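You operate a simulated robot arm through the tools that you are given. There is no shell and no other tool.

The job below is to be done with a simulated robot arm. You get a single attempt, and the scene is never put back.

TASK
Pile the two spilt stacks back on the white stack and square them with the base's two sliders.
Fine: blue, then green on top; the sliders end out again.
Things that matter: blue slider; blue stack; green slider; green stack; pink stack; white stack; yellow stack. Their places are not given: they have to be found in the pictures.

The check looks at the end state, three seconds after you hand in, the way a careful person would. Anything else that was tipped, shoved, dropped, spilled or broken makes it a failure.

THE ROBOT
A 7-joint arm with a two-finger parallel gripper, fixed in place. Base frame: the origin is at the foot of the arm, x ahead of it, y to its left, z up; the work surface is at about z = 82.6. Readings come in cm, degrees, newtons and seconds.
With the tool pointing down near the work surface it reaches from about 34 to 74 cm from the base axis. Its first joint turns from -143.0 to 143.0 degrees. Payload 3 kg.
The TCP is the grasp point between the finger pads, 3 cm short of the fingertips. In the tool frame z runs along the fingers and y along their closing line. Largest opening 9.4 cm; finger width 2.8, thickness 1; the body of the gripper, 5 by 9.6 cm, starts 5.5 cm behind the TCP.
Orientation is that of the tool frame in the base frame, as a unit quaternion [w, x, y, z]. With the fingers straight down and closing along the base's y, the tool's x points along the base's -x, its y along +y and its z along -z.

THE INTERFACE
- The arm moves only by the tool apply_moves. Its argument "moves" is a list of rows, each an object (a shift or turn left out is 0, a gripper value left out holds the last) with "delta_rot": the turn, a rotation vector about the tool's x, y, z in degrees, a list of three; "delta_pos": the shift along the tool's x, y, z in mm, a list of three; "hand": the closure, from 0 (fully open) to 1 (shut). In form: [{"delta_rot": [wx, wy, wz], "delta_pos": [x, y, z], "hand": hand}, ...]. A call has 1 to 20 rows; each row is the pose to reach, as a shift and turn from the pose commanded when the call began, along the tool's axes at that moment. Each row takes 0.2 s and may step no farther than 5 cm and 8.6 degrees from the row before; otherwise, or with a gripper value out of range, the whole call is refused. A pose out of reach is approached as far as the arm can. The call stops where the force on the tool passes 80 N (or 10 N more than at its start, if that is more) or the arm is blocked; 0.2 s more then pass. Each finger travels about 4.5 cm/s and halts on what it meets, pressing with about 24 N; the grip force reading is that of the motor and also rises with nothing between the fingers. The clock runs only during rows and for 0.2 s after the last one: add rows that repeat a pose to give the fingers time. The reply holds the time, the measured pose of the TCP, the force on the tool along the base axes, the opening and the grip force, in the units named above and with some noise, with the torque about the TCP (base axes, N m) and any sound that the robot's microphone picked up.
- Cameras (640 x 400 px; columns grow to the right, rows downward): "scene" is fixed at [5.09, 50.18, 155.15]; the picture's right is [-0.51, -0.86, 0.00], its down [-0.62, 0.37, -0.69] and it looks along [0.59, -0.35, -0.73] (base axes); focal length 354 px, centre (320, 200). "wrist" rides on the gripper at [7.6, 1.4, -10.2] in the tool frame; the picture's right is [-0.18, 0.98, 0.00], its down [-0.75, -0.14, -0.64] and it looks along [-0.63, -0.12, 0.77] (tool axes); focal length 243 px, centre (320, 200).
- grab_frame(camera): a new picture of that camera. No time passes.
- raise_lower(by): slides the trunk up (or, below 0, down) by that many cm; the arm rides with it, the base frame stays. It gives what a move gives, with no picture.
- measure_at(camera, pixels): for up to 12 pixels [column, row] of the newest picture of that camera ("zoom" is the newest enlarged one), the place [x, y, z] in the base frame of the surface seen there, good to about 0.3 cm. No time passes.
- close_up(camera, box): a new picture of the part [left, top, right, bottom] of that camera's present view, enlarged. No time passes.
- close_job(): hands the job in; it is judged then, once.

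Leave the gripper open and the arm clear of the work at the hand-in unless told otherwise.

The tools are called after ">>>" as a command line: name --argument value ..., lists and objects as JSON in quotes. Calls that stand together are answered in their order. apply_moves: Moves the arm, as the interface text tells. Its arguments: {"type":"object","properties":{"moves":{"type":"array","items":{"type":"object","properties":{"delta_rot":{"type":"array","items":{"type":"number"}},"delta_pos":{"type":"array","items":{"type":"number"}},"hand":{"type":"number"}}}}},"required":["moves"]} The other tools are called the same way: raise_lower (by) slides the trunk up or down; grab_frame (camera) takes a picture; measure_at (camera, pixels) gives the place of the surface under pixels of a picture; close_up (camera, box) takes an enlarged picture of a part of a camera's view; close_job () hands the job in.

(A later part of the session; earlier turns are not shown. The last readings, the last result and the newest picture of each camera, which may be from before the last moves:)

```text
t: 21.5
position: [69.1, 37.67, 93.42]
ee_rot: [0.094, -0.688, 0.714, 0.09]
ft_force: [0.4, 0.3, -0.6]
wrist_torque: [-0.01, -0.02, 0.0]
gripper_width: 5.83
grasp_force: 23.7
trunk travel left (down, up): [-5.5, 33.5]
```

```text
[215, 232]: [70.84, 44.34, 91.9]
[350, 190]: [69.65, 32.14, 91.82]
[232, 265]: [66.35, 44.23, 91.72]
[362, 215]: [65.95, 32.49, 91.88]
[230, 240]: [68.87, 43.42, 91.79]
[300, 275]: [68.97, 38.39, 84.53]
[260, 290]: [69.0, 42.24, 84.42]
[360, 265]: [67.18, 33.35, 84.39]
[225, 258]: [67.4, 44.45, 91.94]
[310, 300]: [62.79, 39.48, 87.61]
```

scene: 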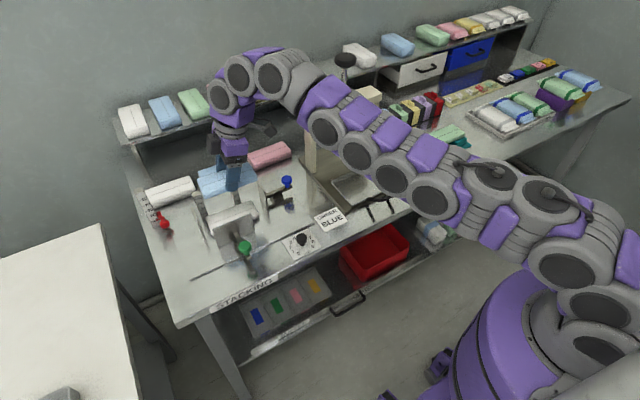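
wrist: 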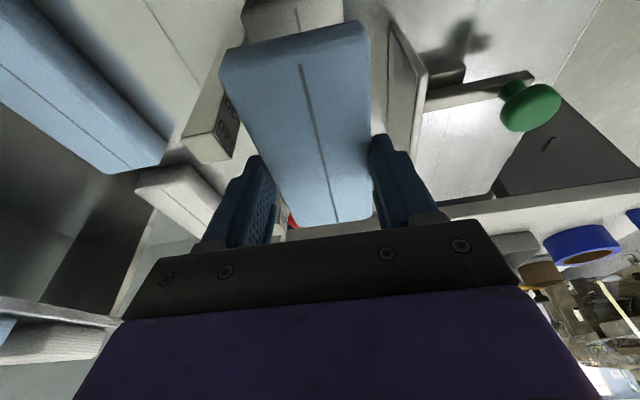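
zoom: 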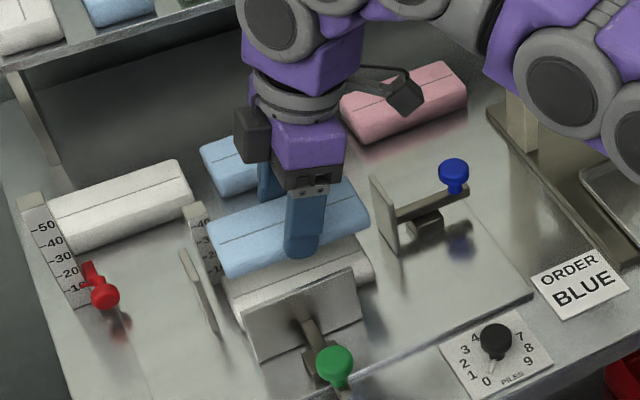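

The blue stack spans y 31.9–44.3 with its centreline at x≈68.7, about 0.3 cm off the white stack. I'll lower it with a 0.3 cm correction, to just above contact.

>>> apply_moves --moves '[{"delta_pos": [3, -2, 16], "hand": 1}, {"delta_pos": [6, -3, 30], "hand": 1}, {"delta_pos": [8, -3, 40], "hand": 1}, {"delta_pos": [9.5, -3, 46], "hand": 1}, {"delta_pos": [10, -3, 48], "hand": 1}, {"delta_pos": [10, -3, 48], "hand": 1}]'

>>> close_up --camera "scene" --box '[180, 140, 300, 260]'

```text
t: 22.2
position: [70.04, 38.24, 90.93]
ee_rot: [0.109, -0.689, 0.711, 0.087]
ft_force: [0.8, 0.4, 1.8]
wrist_torque: [-0.06, 0.09, 0.01]
gripper_width: 5.86
grasp_force: 24.1
trunk travel left (down, up): [-5.5, 33.5]
stopped in row 3: the force on the tool passed its limit at 89 N (the readings are from after the stop); the commanded pose is now the measured one
```

```text
3.33 times, centred on (240, 200) of scene
```

zoom: 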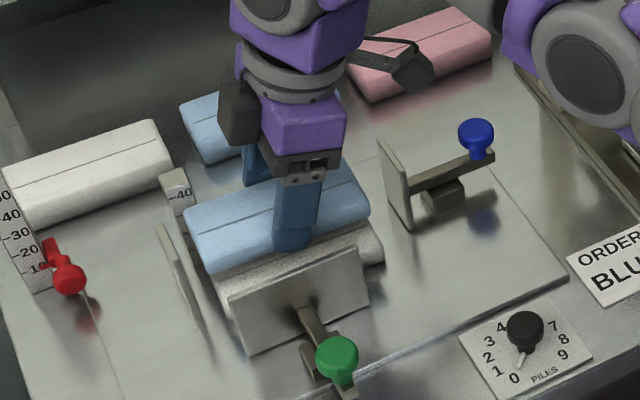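

The move stopped in row 3 with 89 N. The TCP is at (70.04, 38.24, 90.93), about 0.9 cm further in x than commanded. The force has now dropped to about 2 N. I'll look closely at what it touched before doing anything else.

>>> grab_frame --camera "wrist"

>>> grab_frame --camera "scene"

>>> close_up --camera "scene" --box '[200, 170, 270, 230]'

>>> measure_at --camera "zoom" --pixels '[[60, 30], [55, 80], [75, 95], [20, 150], [130, 130], [300, 60], [90, 190], [320, 120], [290, 10], [200, 100], [60, 110], [140, 230]]'

```text
taken
```

wrist: 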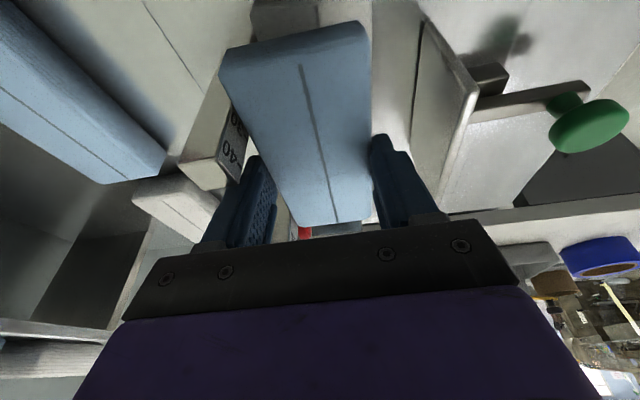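

```text
taken
```

scene: 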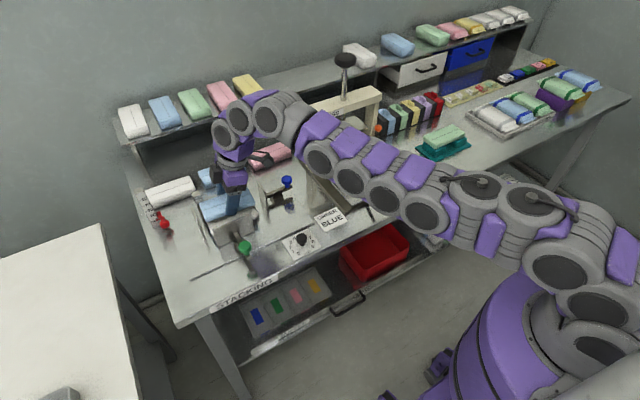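

```text
6.67 times, centred on (235, 200) of scene
```

zoom: 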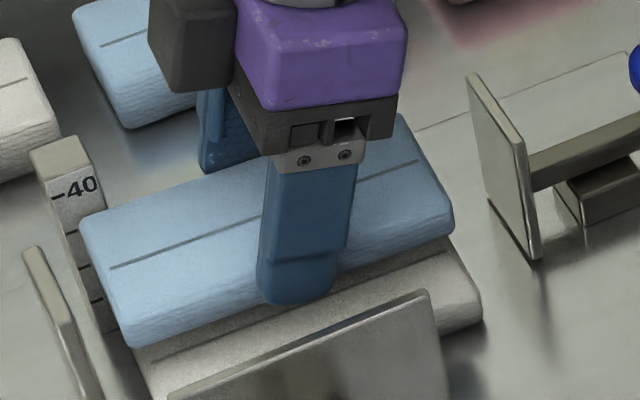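

```text
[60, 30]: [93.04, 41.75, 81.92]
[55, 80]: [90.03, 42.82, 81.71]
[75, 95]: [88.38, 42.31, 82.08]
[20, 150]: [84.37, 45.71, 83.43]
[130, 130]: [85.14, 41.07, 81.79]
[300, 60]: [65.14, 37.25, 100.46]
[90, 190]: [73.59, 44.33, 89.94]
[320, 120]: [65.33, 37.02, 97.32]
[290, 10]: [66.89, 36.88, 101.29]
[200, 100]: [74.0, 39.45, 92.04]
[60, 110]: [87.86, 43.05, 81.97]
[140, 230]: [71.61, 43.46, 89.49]
```

The blue stack looks clear of the posts. I'll check whether a forearm link is touching something by measuring points along the arm.

>>> measure_at --camera "scene" --pixels '[[320, 125], [345, 155], [370, 145], [390, 185], [410, 170], [425, 215], [460, 190], [300, 120], [270, 120], [240, 115], [500, 210], [330, 175]]'

>>> close_up --camera "scene" --box '[250, 90, 450, 260]'

>>> close_up --camera "wrist" --box '[120, 0, 460, 240]'

```text
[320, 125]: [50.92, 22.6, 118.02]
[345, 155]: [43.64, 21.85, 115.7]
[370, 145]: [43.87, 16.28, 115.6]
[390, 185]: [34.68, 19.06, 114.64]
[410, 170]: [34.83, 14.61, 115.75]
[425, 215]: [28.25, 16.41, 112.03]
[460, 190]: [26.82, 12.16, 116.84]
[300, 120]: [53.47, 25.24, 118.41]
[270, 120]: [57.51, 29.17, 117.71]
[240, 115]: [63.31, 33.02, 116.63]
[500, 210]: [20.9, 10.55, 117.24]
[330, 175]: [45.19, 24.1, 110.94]
```

```text
2.35 times, centred on (350, 175) of scene
```

zoom: 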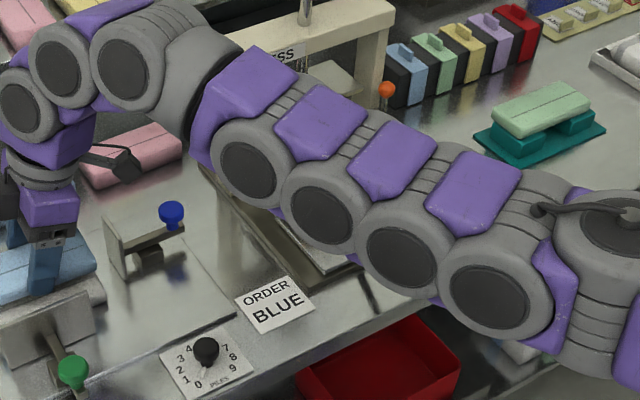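

```text
1.67 times, centred on (290, 120) of wrist
```

zoom: 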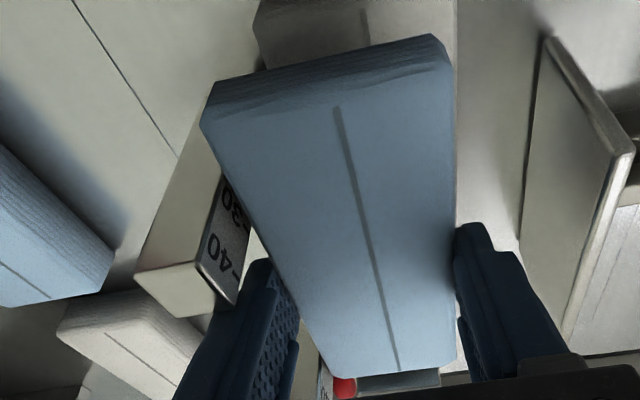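

I find no contact anywhere: the stack, posts and plates look unmoved, and the arm is nearly straight. I think it was a jolt from the stretched-arm singularity, and it left the pose about 2° and 0.6 cm off. I'll correct the orientation and position slowly at this height, holding between steps.

>>> apply_moves --moves '[{"delta_pos": [0.7, 1.3, -0.2], "delta_rot": [-0.35, 0.25, 0.12], "hand": 1}, {"delta_pos": [1.4, 2.6, -0.4], "delta_rot": [-0.7, 0.5, 0.25], "hand": 1}, {"delta_pos": [2.1, 4, -0.7], "delta_rot": [-1.05, 0.75, 0.37], "hand": 1}, {"delta_pos": [2.7, 5.3, -0.9], "delta_rot": [-1.4, 1.0, 0.5], "hand": 1}, {"delta_pos": [2.7, 5.3, -0.9], "delta_rot": [-1.4, 1.0, 0.5], "hand": 1}, {"delta_pos": [2.7, 5.3, -0.9], "delta_rot": [-1.4, 1.0, 0.5], "hand": 1}]'

>>> measure_at --camera "scene" --pixels '[[286, 181], [244, 247]]'

>>> close_up --camera "scene" --box '[190, 150, 290, 240]'

```text
t: 23.6
position: [69.67, 38.19, 91.19]
ee_rot: [0.094, -0.688, 0.714, 0.09]
ft_force: [6.3, 11.0, 7.8]
wrist_torque: [-0.2, -0.33, 0.64]
gripper_width: 5.89
grasp_force: 23.8
trunk travel left (down, up): [-5.5, 33.5]
```

```text
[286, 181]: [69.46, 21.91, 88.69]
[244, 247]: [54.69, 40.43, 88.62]
```

```text
4.44 times, centred on (240, 195) of scene
```

zoom: 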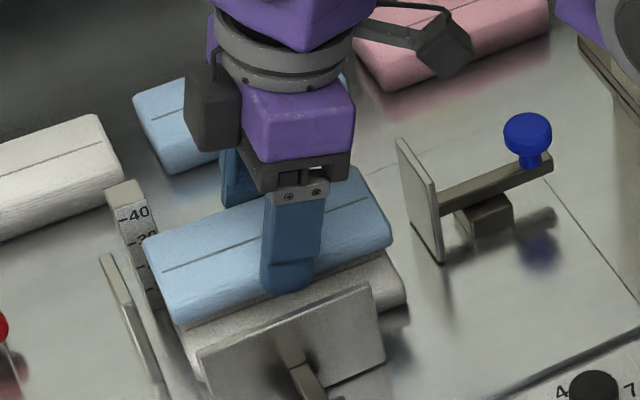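

There is now a steady force of (6, 11, 8) N. Worked back through the torque, it acts near (73.9, 35.6, 91.2), which is the top inner edge of the near back post. The tilted back finger's -y side is resting against that post. Moving about 1.1 cm in +y puts the finger between the posts, and I'll back off a little upward as well.

>>> apply_moves --moves '[{"delta_pos": [-3, 1, -1.5], "hand": 1}, {"delta_pos": [-6, 2, -2], "hand": 1}, {"delta_pos": [-9, 4, -2], "hand": 1}, {"delta_pos": [-11.7, 5.4, -2], "hand": 1}, {"delta_pos": [-11.7, 5.4, -2], "hand": 1}, {"delta_pos": [-11.7, 5.4, -2], "hand": 1}]'

>>> grab_frame --camera "wrist"

```text
t: 25.1
position: [68.94, 39.23, 91.44]
ee_rot: [0.095, -0.687, 0.715, 0.089]
ft_force: [0.1, 0.0, 0.5]
wrist_torque: [0.02, -0.02, -0.01]
gripper_width: 5.85
grasp_force: 23.9
trunk travel left (down, up): [-5.5, 33.5]
```

```text
taken
```

wrist: 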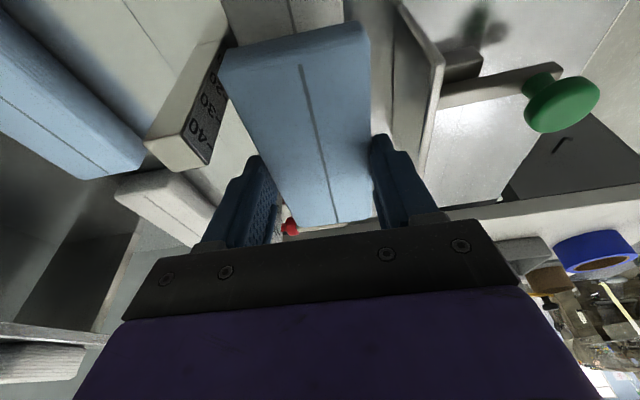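

The force is back to zero at (68.94, 39.23, 91.44). I'll measure the near post's faces and the rear finger to get the real clearance before going lower.

>>> close_up --camera "wrist" --box '[120, 20, 400, 240]'

>>> measure_at --camera "zoom" --pixels '[[100, 240], [165, 265], [205, 240], [70, 270], [130, 285], [195, 250], [215, 150], [290, 330], [270, 400], [185, 290], [240, 60], [150, 260]]'

>>> measure_at --camera "scene" --pixels '[[218, 195], [213, 205], [220, 210], [206, 200], [240, 225], [222, 215]]'

```text
1.82 times, centred on (260, 130) of wrist
```

zoom: 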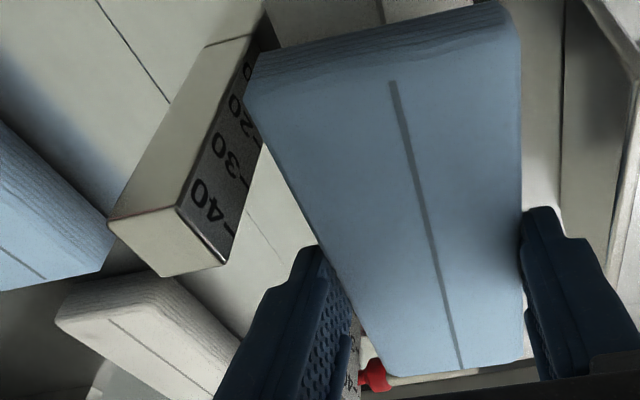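

```text
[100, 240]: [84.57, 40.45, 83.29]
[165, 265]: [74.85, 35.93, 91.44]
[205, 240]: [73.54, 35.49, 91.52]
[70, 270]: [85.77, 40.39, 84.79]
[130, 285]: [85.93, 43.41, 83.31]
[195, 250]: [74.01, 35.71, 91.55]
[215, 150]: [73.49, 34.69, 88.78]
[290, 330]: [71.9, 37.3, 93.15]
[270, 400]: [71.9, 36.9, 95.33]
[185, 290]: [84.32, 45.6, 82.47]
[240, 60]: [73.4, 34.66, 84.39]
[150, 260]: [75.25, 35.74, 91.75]
```

```text
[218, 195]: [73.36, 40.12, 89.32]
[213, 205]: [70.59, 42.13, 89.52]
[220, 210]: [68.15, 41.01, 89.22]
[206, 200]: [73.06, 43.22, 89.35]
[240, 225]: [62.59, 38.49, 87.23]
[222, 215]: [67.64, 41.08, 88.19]
```

The near post's inner edge is at y≈36.0 and its front face is at x≈73.45. At this y the finger will clear the post by about 0.7 cm all the way down. I'll lower slowly in 5 mm steps to TCP z≈88.4, with the stack just above the white one.

>>> apply_moves --moves '[{"delta_pos": [1.3, -0.5, 5], "hand": 1}, {"delta_pos": [2.7, -1, 10], "hand": 1}, {"delta_pos": [4, -1.5, 15], "hand": 1}, {"delta_pos": [5.4, -1.5, 20], "hand": 1}, {"delta_pos": [6.7, -1.5, 25], "hand": 1}, {"delta_pos": [7.8, -1.5, 29], "hand": 1}, {"delta_pos": [7.8, -1.5, 29], "hand": 1}]'

>>> grab_frame --camera "scene"

>>> close_up --camera "scene" --box '[190, 160, 290, 250]'

>>> grab_frame --camera "wrist"

```text
t: 26.6
position: [69.04, 39.05, 88.51]
ee_rot: [0.093, -0.687, 0.715, 0.09]
ft_force: [0.6, -0.7, 0.3]
wrist_torque: [0.01, 0.01, -0.02]
gripper_width: 5.88
grasp_force: 23.9
trunk travel left (down, up): [-5.5, 33.5]
```

```text
taken
```

scene: 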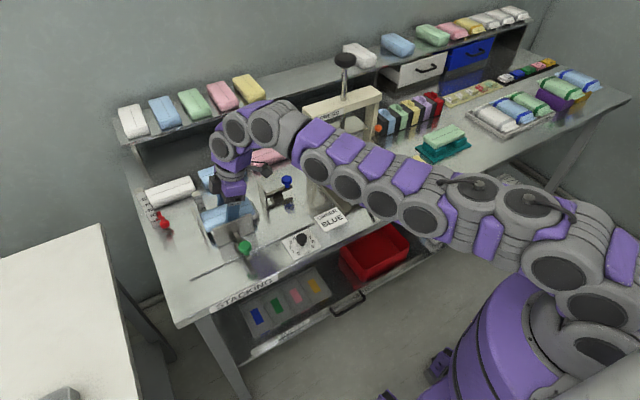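

```text
4.44 times, centred on (240, 205) of scene
```

zoom: 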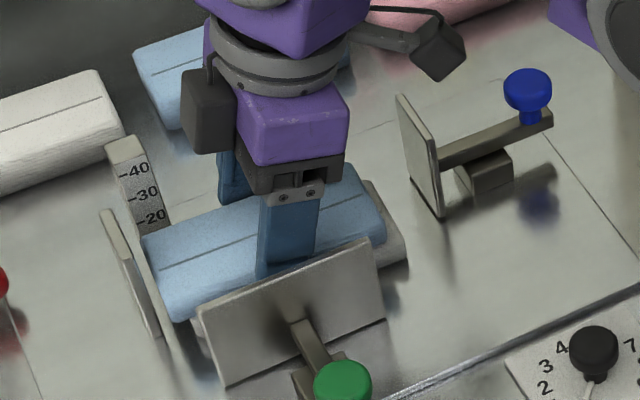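

```text
taken
```

wrist: 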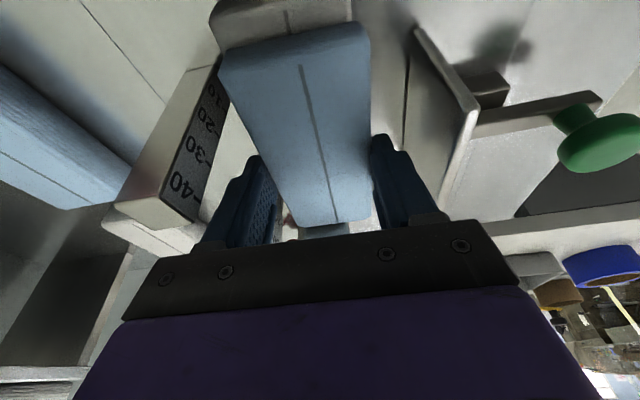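

Still no contact at z 88.5, with the stack's bottom about 0.5 cm above the white one. I'll go down another 4 mm in small steps and watch the force.

>>> apply_moves --moves '[{"delta_pos": [0.3, 0, 1.5], "hand": 1}, {"delta_pos": [0.6, 0, 3], "hand": 1}, {"delta_pos": [0.9, 0, 4], "hand": 1}, {"delta_pos": [0.9, 0, 4], "hand": 1}]'

```text
t: 27.6
position: [69.14, 39.06, 88.14]
ee_rot: [0.093, -0.688, 0.714, 0.089]
ft_force: [-0.1, -0.7, 0.1]
wrist_torque: [0.04, -0.01, 0.0]
gripper_width: 5.85
grasp_force: 23.9
trunk travel left (down, up): [-5.5, 33.5]
```

There is no contact yet at z 88.14. I'll go down 2 mm more in 1 mm steps.

>>> apply_moves --moves '[{"delta_pos": [0.2, 0, 1], "hand": 1}, {"delta_pos": [0.5, 0, 2], "hand": 1}, {"delta_pos": [0.5, 0, 2], "hand": 1}]'

>>> close_up --camera "wrist" --box '[180, 0, 420, 160]'

```text
t: 28.4
position: [69.15, 39.1, 88.1]
ee_rot: [0.095, -0.687, 0.715, 0.088]
ft_force: [2.7, 2.1, 6.9]
wrist_torque: [0.13, -0.08, -0.01]
gripper_width: 5.87
grasp_force: 23.7
trunk travel left (down, up): [-5.5, 33.5]
```

```text
2.50 times, centred on (300, 80) of wrist
```

zoom: 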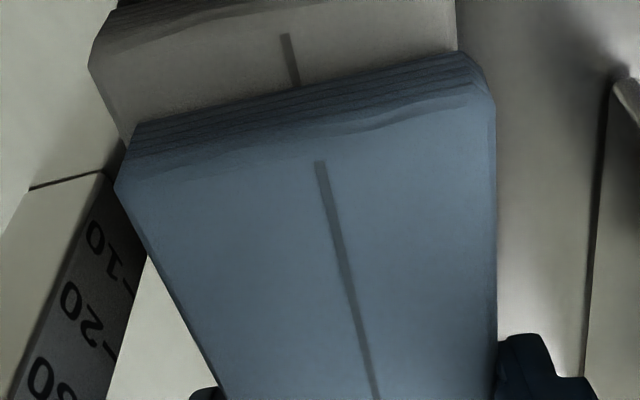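

The stack is in contact with 6.9 N upward, so the blue stack rests on the white one. I'll open the fingers to about 7 cm only, to stay clear of the post and the plate.

>>> apply_moves --moves '[{"delta_pos": [0, 0, 0], "hand": 0.25}, {"delta_pos": [0, 0, 0], "hand": 0.25}, {"delta_pos": [0, 0, 0], "hand": 0.25}]'

>>> grab_frame --camera "wrist"

>>> close_up --camera "scene" --box '[190, 160, 290, 250]'

```text
t: 29.2
position: [69.24, 38.96, 87.92]
ee_rot: [0.094, -0.687, 0.714, 0.09]
ft_force: [0.1, -0.2, 0.6]
wrist_torque: [-0.03, -0.01, -0.02]
gripper_width: 7.08
grasp_force: 0.0
trunk travel left (down, up): [-5.5, 33.5]
```

```text
taken
```

wrist: 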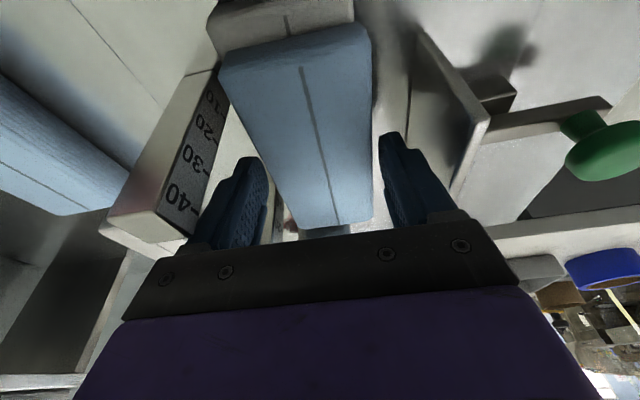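

```text
4.44 times, centred on (240, 205) of scene
```

zoom: 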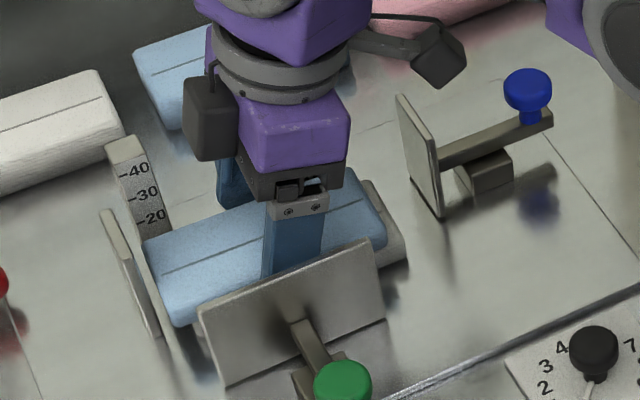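

The blue stack is released and sitting on the white one. I'll retract straight back along the finger direction, so the finger keeps its distance from the post, then pull back toward the base.

>>> apply_moves --moves '[{"delta_pos": [0, 0, -8]}, {"delta_pos": [0, 0, -20]}, {"delta_pos": [0, 0, -35]}, {"delta_pos": [0, 0, -50]}, {"delta_pos": [0, 0, -65]}, {"delta_pos": [0, 0, -80]}, {"delta_pos": [0, 0, -80]}]'

>>> grab_frame --camera "wrist"

```text
t: 30.9
position: [69.06, 36.94, 95.68]
ee_rot: [0.094, -0.687, 0.715, 0.09]
ft_force: [-0.2, -1.0, -0.6]
wrist_torque: [0.01, -0.01, 0.03]
gripper_width: 7.04
grasp_force: 0.0
trunk travel left (down, up): [-5.5, 33.5]
```

```text
taken
```

wrist: 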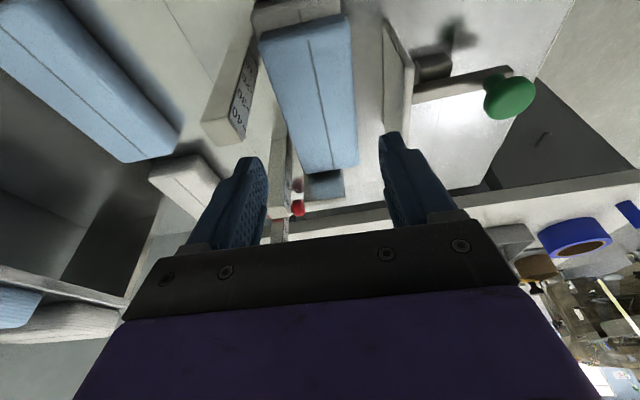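

The arm is clear at (69.1, 36.9, 95.7). I'll measure how the blue stack lies on the white one.

>>> measure_at --camera "wrist" --pixels '[[265, 45], [345, 22], [307, 168], [355, 160], [309, 45], [332, 165], [330, 100], [280, 15], [330, 10], [310, 12], [400, 50], [240, 100]]'

```text
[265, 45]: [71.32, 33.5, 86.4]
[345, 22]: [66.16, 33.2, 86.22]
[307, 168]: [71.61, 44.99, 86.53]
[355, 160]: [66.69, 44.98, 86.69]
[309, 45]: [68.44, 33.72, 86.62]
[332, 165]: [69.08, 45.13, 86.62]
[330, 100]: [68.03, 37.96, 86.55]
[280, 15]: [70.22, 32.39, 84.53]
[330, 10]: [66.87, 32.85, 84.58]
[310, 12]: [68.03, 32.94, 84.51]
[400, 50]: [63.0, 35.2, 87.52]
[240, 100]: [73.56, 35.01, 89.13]
```

The blue stack lies flat on the white one, with its top at 86.6 and centre at about (68.8, 39.3). Next is the green stack. I'll pull back and travel along y at z≈101, staying at x≈58–60 to clear the press.

>>> apply_moves --moves '[{"delta_pos": [20, 14, -13], "hand": 0.19}, {"delta_pos": [46, 31, -29], "hand": 0.19}, {"delta_pos": [77, 52, -48], "hand": 0.19}, {"delta_pos": [107, 72, -67], "hand": 0.19}, {"delta_pos": [130, 88, -82], "hand": 0.19}, {"delta_pos": [153, 104, -96], "hand": 0.19}, {"delta_pos": [191, 99, -106], "hand": 0.19}, {"delta_pos": [230, 93, -117], "hand": 0.19}, {"delta_pos": [268, 88, -127], "hand": 0.19}, {"delta_pos": [307, 82, -138], "hand": 0.19}, {"delta_pos": [345, 77, -148], "hand": 0.19}, {"delta_pos": [345, 77, -148], "hand": 0.19}]'

>>> grab_frame --camera "scene"

>>> close_up --camera "scene" --box '[140, 130, 300, 270]'

```text
t: 33.5
position: [59.57, -0.18, 101.03]
ee_rot: [0.096, -0.687, 0.715, 0.089]
ft_force: [-1.5, 0.0, 0.3]
wrist_torque: [-0.04, -0.03, -0.02]
gripper_width: 7.6
grasp_force: 0.0
trunk travel left (down, up): [-5.5, 33.5]
```

```text
taken
```

scene: 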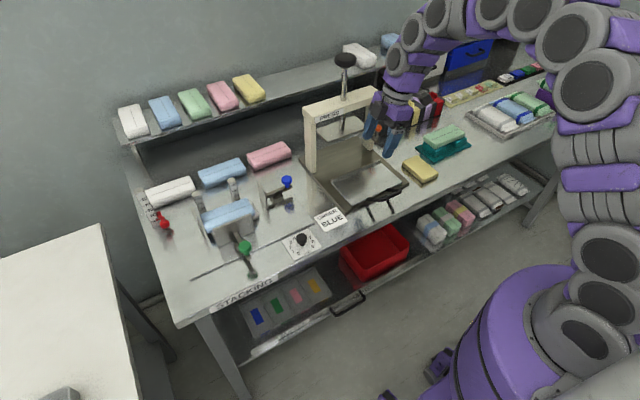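

```text
2.86 times, centred on (220, 200) of scene
```

zoom: 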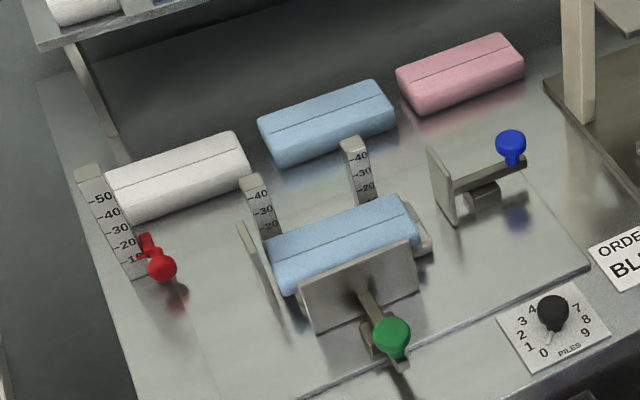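

The blue stack sits well on the white one. Next I'll measure the green stack and the gap between the teal blocks.

>>> close_up --camera "scene" --box '[400, 110, 490, 180]'

>>> measure_at --camera "zoom" --pixels '[[200, 175], [395, 110], [230, 110], [360, 75], [210, 135], [260, 150], [380, 100], [150, 140], [340, 65], [300, 110], [415, 100], [240, 180]]'

```text
5.71 times, centred on (445, 145) of scene
```

zoom: 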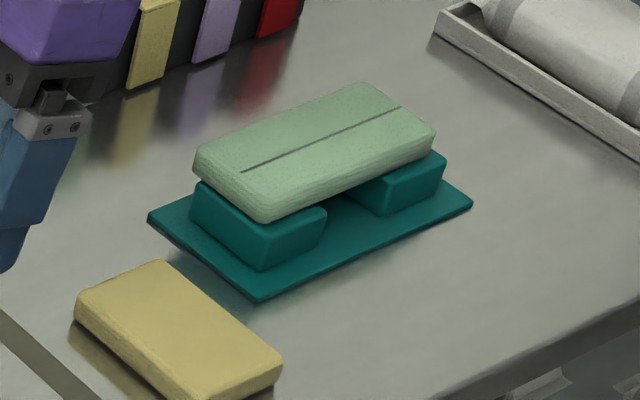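

```text
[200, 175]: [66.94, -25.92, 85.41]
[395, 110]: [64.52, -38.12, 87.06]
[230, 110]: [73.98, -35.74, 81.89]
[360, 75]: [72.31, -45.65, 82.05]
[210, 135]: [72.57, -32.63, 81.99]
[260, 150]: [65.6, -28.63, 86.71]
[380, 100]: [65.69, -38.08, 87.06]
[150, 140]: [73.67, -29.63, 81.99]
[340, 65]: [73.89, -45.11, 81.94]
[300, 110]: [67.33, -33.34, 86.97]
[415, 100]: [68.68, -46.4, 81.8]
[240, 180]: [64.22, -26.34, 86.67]
```

>>> measure_at --camera "zoom" --pixels '[[243, 171], [399, 109], [320, 140], [325, 212], [318, 235], [358, 190], [382, 208], [300, 215], [265, 235], [430, 165], [350, 215], [345, 205]]'

>>> measure_at --camera "zoom" --pixels '[[205, 158], [270, 210], [432, 140], [360, 88], [345, 180], [260, 295], [465, 205], [155, 220], [440, 172], [300, 250], [385, 190], [330, 230]]'

```text
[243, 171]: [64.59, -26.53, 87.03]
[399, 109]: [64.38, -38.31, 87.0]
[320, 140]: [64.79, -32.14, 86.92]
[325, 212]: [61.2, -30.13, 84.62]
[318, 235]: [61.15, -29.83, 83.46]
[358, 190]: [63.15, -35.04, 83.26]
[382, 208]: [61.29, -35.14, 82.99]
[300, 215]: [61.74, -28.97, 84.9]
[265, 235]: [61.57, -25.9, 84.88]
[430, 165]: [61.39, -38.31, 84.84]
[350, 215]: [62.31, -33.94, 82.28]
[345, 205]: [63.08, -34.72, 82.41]
```

```text
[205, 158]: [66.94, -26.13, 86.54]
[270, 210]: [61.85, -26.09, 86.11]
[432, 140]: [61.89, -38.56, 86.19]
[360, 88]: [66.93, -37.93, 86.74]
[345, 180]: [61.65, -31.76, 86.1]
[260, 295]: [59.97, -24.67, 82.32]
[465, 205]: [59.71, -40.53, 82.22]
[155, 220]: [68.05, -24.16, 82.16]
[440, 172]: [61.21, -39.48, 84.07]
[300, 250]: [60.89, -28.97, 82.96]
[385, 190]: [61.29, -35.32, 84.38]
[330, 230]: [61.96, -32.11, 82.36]
```

The green stack is centred at about (64.5, -32.35). Its top is at 86.95, it rests on blocks at 84.9, and the gap between the blocks runs from y -30.1 to -35.2. I'll move to a hover at (64.5, -33, 98).

>>> apply_moves --moves '[{"delta_pos": [25, -5, -4], "hand": 0.19}, {"delta_pos": [65, -12, -11], "hand": 0.19}, {"delta_pos": [107, -20, -18], "hand": 0.19}, {"delta_pos": [149, -28, -26], "hand": 0.19}, {"delta_pos": [191, -36, -33], "hand": 0.19}, {"delta_pos": [233, -44, -40], "hand": 0.19}, {"delta_pos": [275, -52, -47], "hand": 0.19}, {"delta_pos": [305, -58, -52], "hand": 0.19}, {"delta_pos": [323, -61, -56], "hand": 0.19}, {"delta_pos": [323, -61, -56], "hand": 0.19}]'

>>> grab_frame --camera "wrist"

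>>> grab_frame --camera "scene"

```text
t: 35.6
position: [64.3, -32.56, 98.04]
ee_rot: [0.094, -0.688, 0.714, 0.089]
ft_force: [-0.2, -0.5, 0.9]
wrist_torque: [0.02, 0.01, 0.04]
gripper_width: 7.61
grasp_force: 0.1
out of reach, approached as far as the arm can: row 9, 10
trunk travel left (down, up): [-5.5, 33.5]
```

```text
taken
```

wrist: 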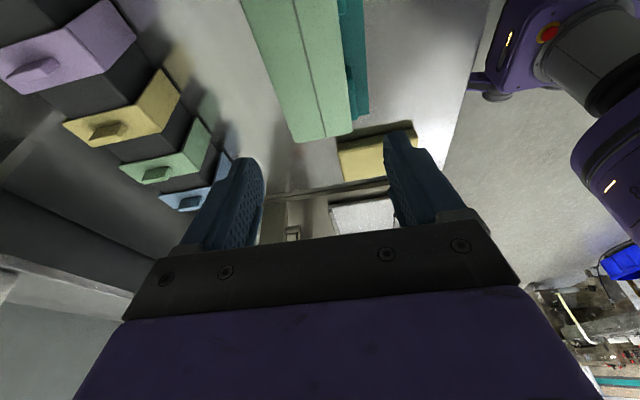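

```text
taken
```

scene: 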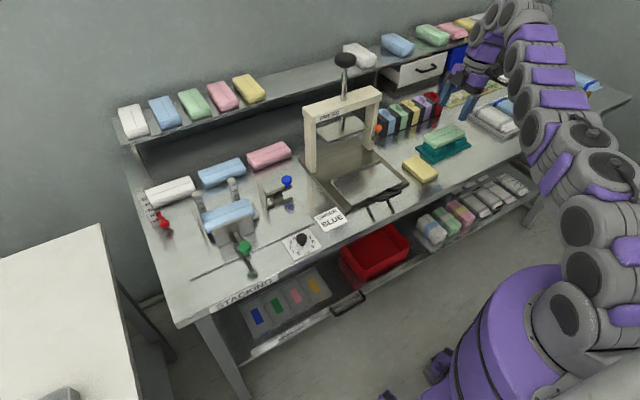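

The arm is at (64.3, -32.56, 98), at its limit for this height. Reach improves lower down. I'll check the green stack against the fingers from the wrist view.

>>> measure_at --camera "wrist" --pixels '[[296, 138], [350, 130], [324, 134], [270, 60], [335, 60], [308, 60], [255, 15], [330, 15], [297, 15], [360, 70], [365, 110], [350, 30]]'

```text
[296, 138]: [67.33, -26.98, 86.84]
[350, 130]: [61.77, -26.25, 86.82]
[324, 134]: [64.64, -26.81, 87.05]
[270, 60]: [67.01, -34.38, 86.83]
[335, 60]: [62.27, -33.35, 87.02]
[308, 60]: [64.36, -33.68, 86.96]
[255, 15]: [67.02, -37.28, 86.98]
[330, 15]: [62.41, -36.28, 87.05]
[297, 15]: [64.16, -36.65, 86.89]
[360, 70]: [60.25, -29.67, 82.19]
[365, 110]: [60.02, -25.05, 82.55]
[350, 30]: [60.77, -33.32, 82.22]
```

The green stack's centreline is at x≈64.4 and its yaw matches the gripper within 1°. I'll descend slowly to TCP z≈88.3.

>>> apply_moves --moves '[{"delta_pos": [3, 0, 11], "hand": 0.19}, {"delta_pos": [6, 0, 23], "hand": 0.19}, {"delta_pos": [9, 0, 35], "hand": 0.19}, {"delta_pos": [12.5, 0, 47], "hand": 0.19}, {"delta_pos": [16.5, -1, 59], "hand": 0.19}, {"delta_pos": [20.5, -1, 71], "hand": 0.19}, {"delta_pos": [24.5, -1, 82], "hand": 0.19}, {"delta_pos": [27, -1, 90], "hand": 0.19}, {"delta_pos": [28, -1, 93.5], "hand": 0.19}, {"delta_pos": [28, -1, 93.5], "hand": 0.19}]'

>>> grab_frame --camera "wrist"

>>> close_up --camera "scene" --box '[395, 85, 495, 175]'

```text
t: 37.9
position: [64.27, -32.9, 88.13]
ee_rot: [0.095, -0.687, 0.714, 0.09]
ft_force: [-0.5, -0.4, 0.1]
wrist_torque: [0.01, 0.0, -0.04]
gripper_width: 7.62
grasp_force: 0.1
trunk travel left (down, up): [-5.5, 33.5]
```

```text
taken
```

wrist: 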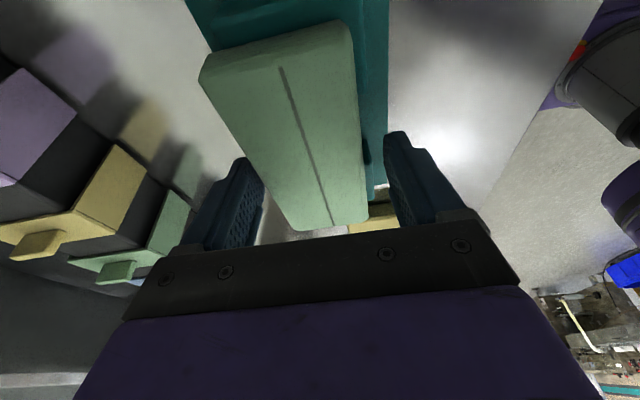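

```text
4.44 times, centred on (445, 130) of scene
```

zoom: 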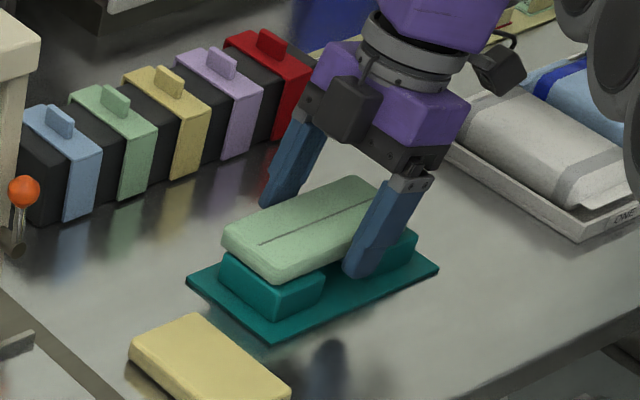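

The fingers straddle the green stack between the teal blocks. The stack sits about 0.35 cm toward +x of the finger centre, so I'll shift by that much and then close.

>>> apply_moves --moves '[{"delta_pos": [0, -2, 0], "hand": 0.19}, {"delta_pos": [0, -3.5, 0], "hand": 0.19}, {"delta_pos": [0, -3.5, 0], "hand": 0.19}, {"delta_pos": [0, -3.5, 0], "hand": 1}, {"delta_pos": [0, -3.5, 0], "hand": 1}, {"delta_pos": [0, -3.5, 0], "hand": 1}, {"delta_pos": [0, -3.5, 0], "hand": 1}, {"delta_pos": [0, -3.5, 0], "hand": 1}]'

>>> grab_frame --camera "wrist"

```text
t: 39.6
position: [64.63, -32.81, 88.19]
ee_rot: [0.095, -0.688, 0.714, 0.089]
ft_force: [-0.3, 0.2, 1.8]
wrist_torque: [0.01, 0.02, 0.1]
gripper_width: 5.86
grasp_force: 23.3
trunk travel left (down, up): [-5.5, 33.5]
```

```text
taken
```

wrist: 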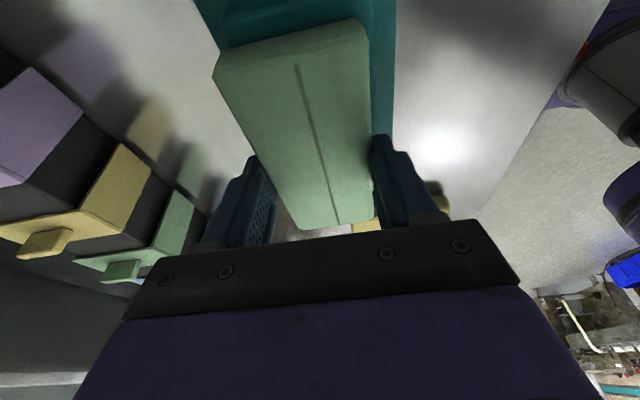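

The green stack is gripped at 5.86 cm with 23 N. I'll lift it slowly 3 cm, then go up and inward to (58, -25, 101).

>>> apply_moves --moves '[{"delta_pos": [-1, 0, -4], "hand": 1}, {"delta_pos": [-3, 0, -12], "hand": 1}, {"delta_pos": [-5.5, 0, -20], "hand": 1}, {"delta_pos": [-8, 0, -29], "hand": 1}, {"delta_pos": [-24, 12, -41], "hand": 1}, {"delta_pos": [-46, 27, -58], "hand": 1}, {"delta_pos": [-66, 41, -73], "hand": 1}, {"delta_pos": [-86, 55, -89], "hand": 1}, {"delta_pos": [-106, 69, -104], "hand": 1}, {"delta_pos": [-106, 69, -104], "hand": 1}]'

>>> grab_frame --camera "wrist"

>>> grab_frame --camera "scene"

```text
t: 41.9
position: [57.71, -25.23, 100.82]
ee_rot: [0.094, -0.687, 0.715, 0.09]
ft_force: [-0.5, 0.3, 0.1]
wrist_torque: [0.03, 0.03, 0.02]
gripper_width: 5.86
grasp_force: 24.2
trunk travel left (down, up): [-5.5, 33.5]
```

```text
taken
```

wrist: 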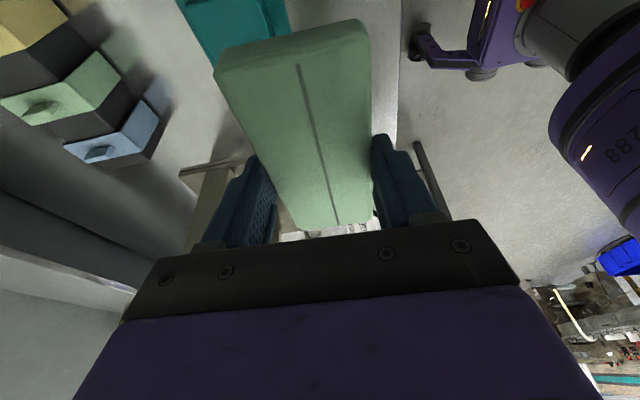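

```text
taken
```

scene: 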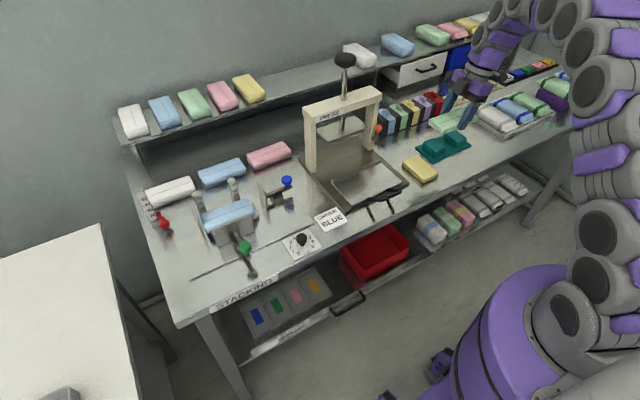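

The green stack is held level. I'll carry it along y to (58, 20, 101), clear of everything.

>>> apply_moves --moves '[{"delta_pos": [-20, 0.6, 5.3], "hand": 1}, {"delta_pos": [-53, 1.7, 14], "hand": 1}, {"delta_pos": [-88, 2.8, 23.4], "hand": 1}, {"delta_pos": [-124, 3.9, 33], "hand": 1}, {"delta_pos": [-160, 5, 42.5], "hand": 1}, {"delta_pos": [-196, 6.2, 52], "hand": 1}, {"delta_pos": [-232, 7.3, 61.6], "hand": 1}, {"delta_pos": [-268, 8.4, 71.1], "hand": 1}, {"delta_pos": [-304, 9.5, 80.7], "hand": 1}, {"delta_pos": [-340, 10.7, 90.2], "hand": 1}, {"delta_pos": [-376, 11.8, 99.8], "hand": 1}, {"delta_pos": [-410, 12.9, 108.8], "hand": 1}, {"delta_pos": [-436, 13.7, 115.8], "hand": 1}, {"delta_pos": [-436, 13.7, 115.8], "hand": 1}]'

>>> grab_frame --camera "wrist"

```text
t: 44.9
position: [58.3, 20.06, 101.05]
ee_rot: [0.094, -0.687, 0.715, 0.088]
ft_force: [-0.1, 0.1, -0.2]
wrist_torque: [0.01, 0.03, -0.02]
gripper_width: 5.84
grasp_force: 23.9
trunk travel left (down, up): [-5.5, 33.5]
```

```text
taken
```

wrist: 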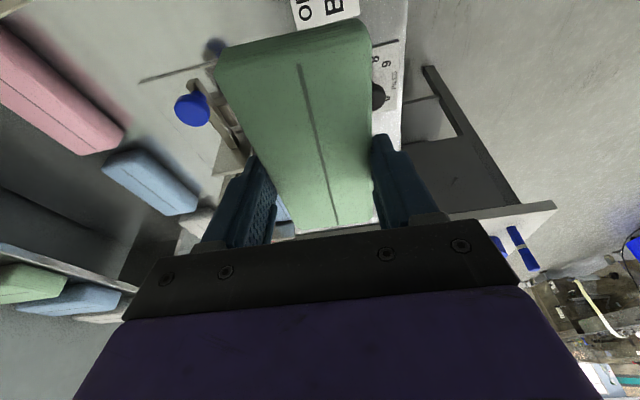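

The green stack is steady. I'll move to a hover near (68.7, 36.6, 97), then descend along the finger axis so the rear finger runs parallel past the post.

>>> apply_moves --moves '[{"delta_pos": [-15, -10, 8], "hand": 1}, {"delta_pos": [-40, -26, 22], "hand": 1}, {"delta_pos": [-67, -43, 37], "hand": 1}, {"delta_pos": [-94, -60, 51], "hand": 1}, {"delta_pos": [-119, -76, 65], "hand": 1}, {"delta_pos": [-138, -89, 75], "hand": 1}, {"delta_pos": [-147, -94, 80], "hand": 1}, {"delta_pos": [-152, -98, 83], "hand": 1}, {"delta_pos": [-152, -98, 83], "hand": 1}]'

>>> grab_frame --camera "wrist"

>>> grab_frame --camera "scene"

```text
t: 46.9
position: [68.94, 36.66, 96.84]
ee_rot: [0.095, -0.687, 0.715, 0.088]
ft_force: [-0.2, 0.4, -0.6]
wrist_torque: [0.04, 0.01, 0.04]
gripper_width: 5.86
grasp_force: 24.0
trunk travel left (down, up): [-5.5, 33.5]
```

```text
taken
```

wrist: 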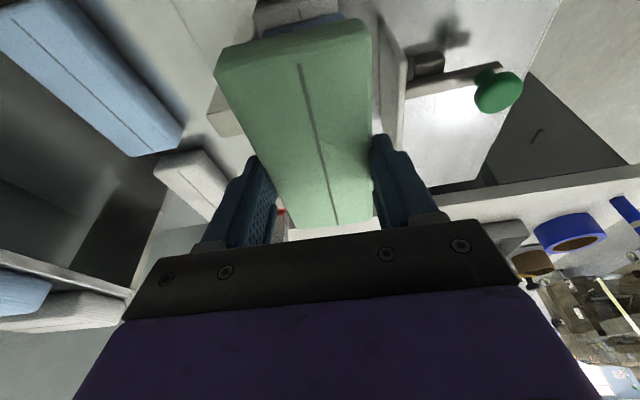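

```text
taken
```

scene: 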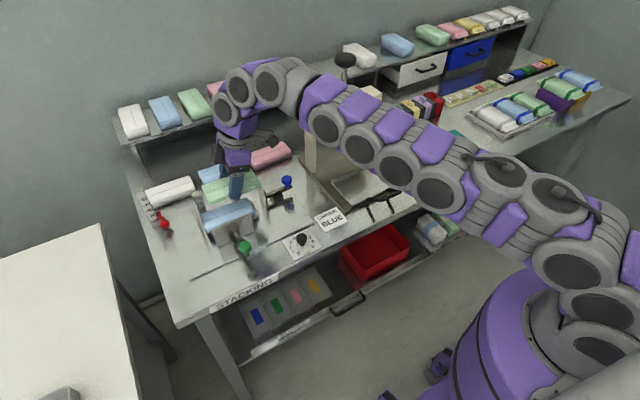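

The arm is at (68.94, 36.66, 96.84). I'll now go down along the finger axis slowly, stopping about 0.6 cm above contact.

>>> apply_moves --moves '[{"delta_pos": [-2, 0, 7], "hand": 1}, {"delta_pos": [-4, 0, 15], "hand": 1}, {"delta_pos": [-6, 0, 23], "hand": 1}, {"delta_pos": [-6, 0, 31], "hand": 1}, {"delta_pos": [-6, 0, 39], "hand": 1}, {"delta_pos": [-6, 0, 47], "hand": 1}, {"delta_pos": [-6, 0, 55], "hand": 1}, {"delta_pos": [-6, 0, 62], "hand": 1}, {"delta_pos": [-6, 0, 67], "hand": 1}, {"delta_pos": [-6, 0, 67], "hand": 1}]'

>>> grab_frame --camera "wrist"

>>> close_up --camera "scene" --box '[190, 160, 290, 250]'

```text
t: 49.0
position: [69.2, 39.23, 90.64]
ee_rot: [0.094, -0.687, 0.715, 0.09]
ft_force: [-0.1, 0.1, 0.2]
wrist_torque: [0.0, -0.01, 0.02]
gripper_width: 5.87
grasp_force: 24.3
trunk travel left (down, up): [-5.5, 33.5]
```

```text
taken
```

wrist: 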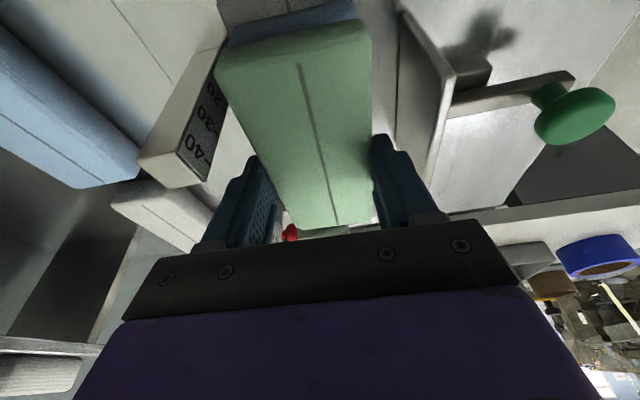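

```text
4.44 times, centred on (240, 205) of scene
```

zoom: 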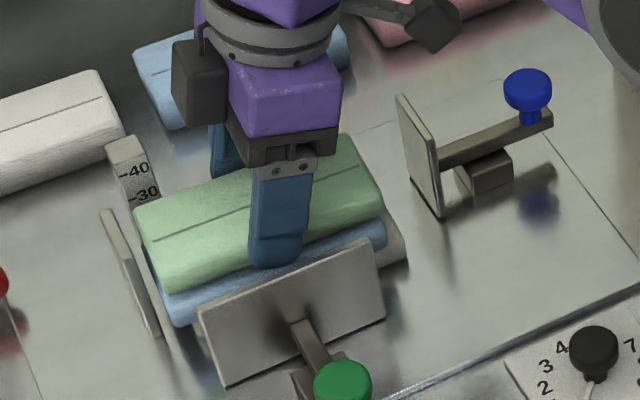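

There's no contact yet at z 90.64. I'll check the green stack's +y end against the left stop before lowering further.

>>> measure_at --camera "zoom" --pixels '[[140, 215], [165, 275], [155, 240], [350, 140], [380, 195], [110, 220], [135, 260], [150, 285], [105, 213], [170, 300], [365, 165], [380, 240]]'

>>> measure_at --camera "wrist" --pixels '[[300, 66], [337, 222], [300, 225], [365, 215], [230, 75], [355, 40], [320, 230], [330, 10], [270, 15]]'

```text
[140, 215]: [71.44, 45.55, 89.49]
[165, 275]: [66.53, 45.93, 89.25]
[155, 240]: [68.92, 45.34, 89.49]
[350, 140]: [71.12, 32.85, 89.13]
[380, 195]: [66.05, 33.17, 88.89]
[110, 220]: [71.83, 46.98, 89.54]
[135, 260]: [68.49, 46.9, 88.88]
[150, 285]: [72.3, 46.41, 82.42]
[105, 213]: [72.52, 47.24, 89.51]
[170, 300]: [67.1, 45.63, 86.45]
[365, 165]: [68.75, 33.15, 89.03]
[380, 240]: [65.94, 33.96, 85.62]
```

```text
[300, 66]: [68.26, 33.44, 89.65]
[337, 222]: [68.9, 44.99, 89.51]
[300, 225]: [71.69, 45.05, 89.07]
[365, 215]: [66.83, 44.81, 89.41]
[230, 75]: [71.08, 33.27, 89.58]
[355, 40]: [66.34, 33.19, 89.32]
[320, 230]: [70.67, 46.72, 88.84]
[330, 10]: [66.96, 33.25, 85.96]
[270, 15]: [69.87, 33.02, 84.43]
```

The green stack spans y 33.1–45.6, with about 1 cm to the left stop, and it's centred on the blue one. I'll lower it 7 mm vertically in small steps.

>>> apply_moves --moves '[{"delta_pos": [0.5, 0, 2], "hand": 1}, {"delta_pos": [1, 0, 4], "hand": 1}, {"delta_pos": [1.5, 0, 5.5], "hand": 1}, {"delta_pos": [1.8, 0, 6.8], "hand": 1}, {"delta_pos": [1.8, 0, 6.8], "hand": 1}]'

```text
t: 50.2
position: [69.16, 39.05, 89.82]
ee_rot: [0.095, -0.688, 0.714, 0.089]
ft_force: [0.3, 1.0, 0.0]
wrist_torque: [0.02, 0.0, -0.02]
gripper_width: 5.86
grasp_force: 24.5
trunk travel left (down, up): [-5.5, 33.5]
```

There is no contact yet at z 89.82. I'll go down another 2 mm in 1 mm steps.

>>> apply_moves --moves '[{"delta_pos": [0.2, 0, 1], "hand": 1}, {"delta_pos": [0.4, 0, 2], "hand": 1}, {"delta_pos": [0.4, 0, 2], "hand": 1}]'

```text
t: 51.0
position: [69.12, 39.02, 89.79]
ee_rot: [0.095, -0.687, 0.714, 0.089]
ft_force: [0.5, -0.3, 6.4]
wrist_torque: [-0.02, -0.05, 0.01]
gripper_width: 5.87
grasp_force: 23.6
trunk travel left (down, up): [-5.5, 33.5]
```

The stack is in contact with 6.4 N upward, so the green stack rests on the blue one. I'll release it to a 7 cm opening.

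>>> apply_moves --moves '[{"delta_pos": [0, 0, 0], "hand": 0.25}, {"delta_pos": [0, 0, 0], "hand": 0.25}, {"delta_pos": [0, 0, 0], "hand": 0.25}]'

>>> grab_frame --camera "wrist"

>>> close_up --camera "scene" --box '[190, 160, 290, 250]'

```text
t: 51.9
position: [69.18, 39.08, 89.61]
ee_rot: [0.094, -0.687, 0.715, 0.089]
ft_force: [-0.2, 0.5, 0.4]
wrist_torque: [0.01, 0.02, 0.02]
gripper_width: 7.03
grasp_force: 0.1
trunk travel left (down, up): [-5.5, 33.5]
```

```text
taken
```

wrist: 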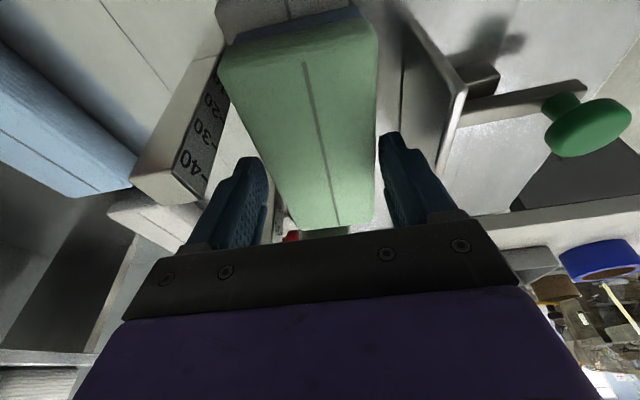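

```text
4.44 times, centred on (240, 205) of scene
```

zoom: 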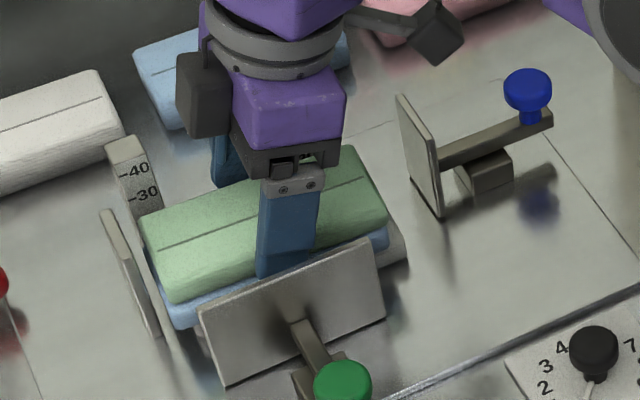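

The green stack is released and aligned on top. I'll retract along the finger axis.

>>> apply_moves --moves '[{"delta_pos": [0, 0, -7]}, {"delta_pos": [0, 0, -17]}, {"delta_pos": [0, 0, -29]}, {"delta_pos": [0, 0, -41]}, {"delta_pos": [0, 0, -53]}, {"delta_pos": [0, 0, -65]}, {"delta_pos": [0, 0, -65]}]'

>>> grab_frame --camera "wrist"

```text
t: 53.5
position: [68.97, 37.3, 96.25]
ee_rot: [0.094, -0.688, 0.714, 0.089]
ft_force: [-0.2, -0.6, -0.9]
wrist_torque: [0.0, 0.04, -0.02]
gripper_width: 7.07
grasp_force: 0.2
trunk travel left (down, up): [-5.5, 33.5]
```

```text
taken
```

wrist: 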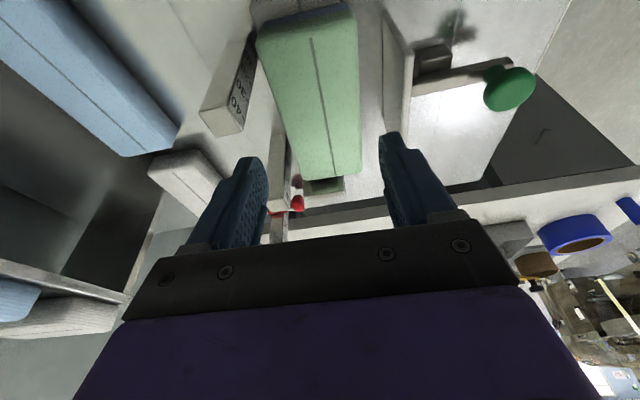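

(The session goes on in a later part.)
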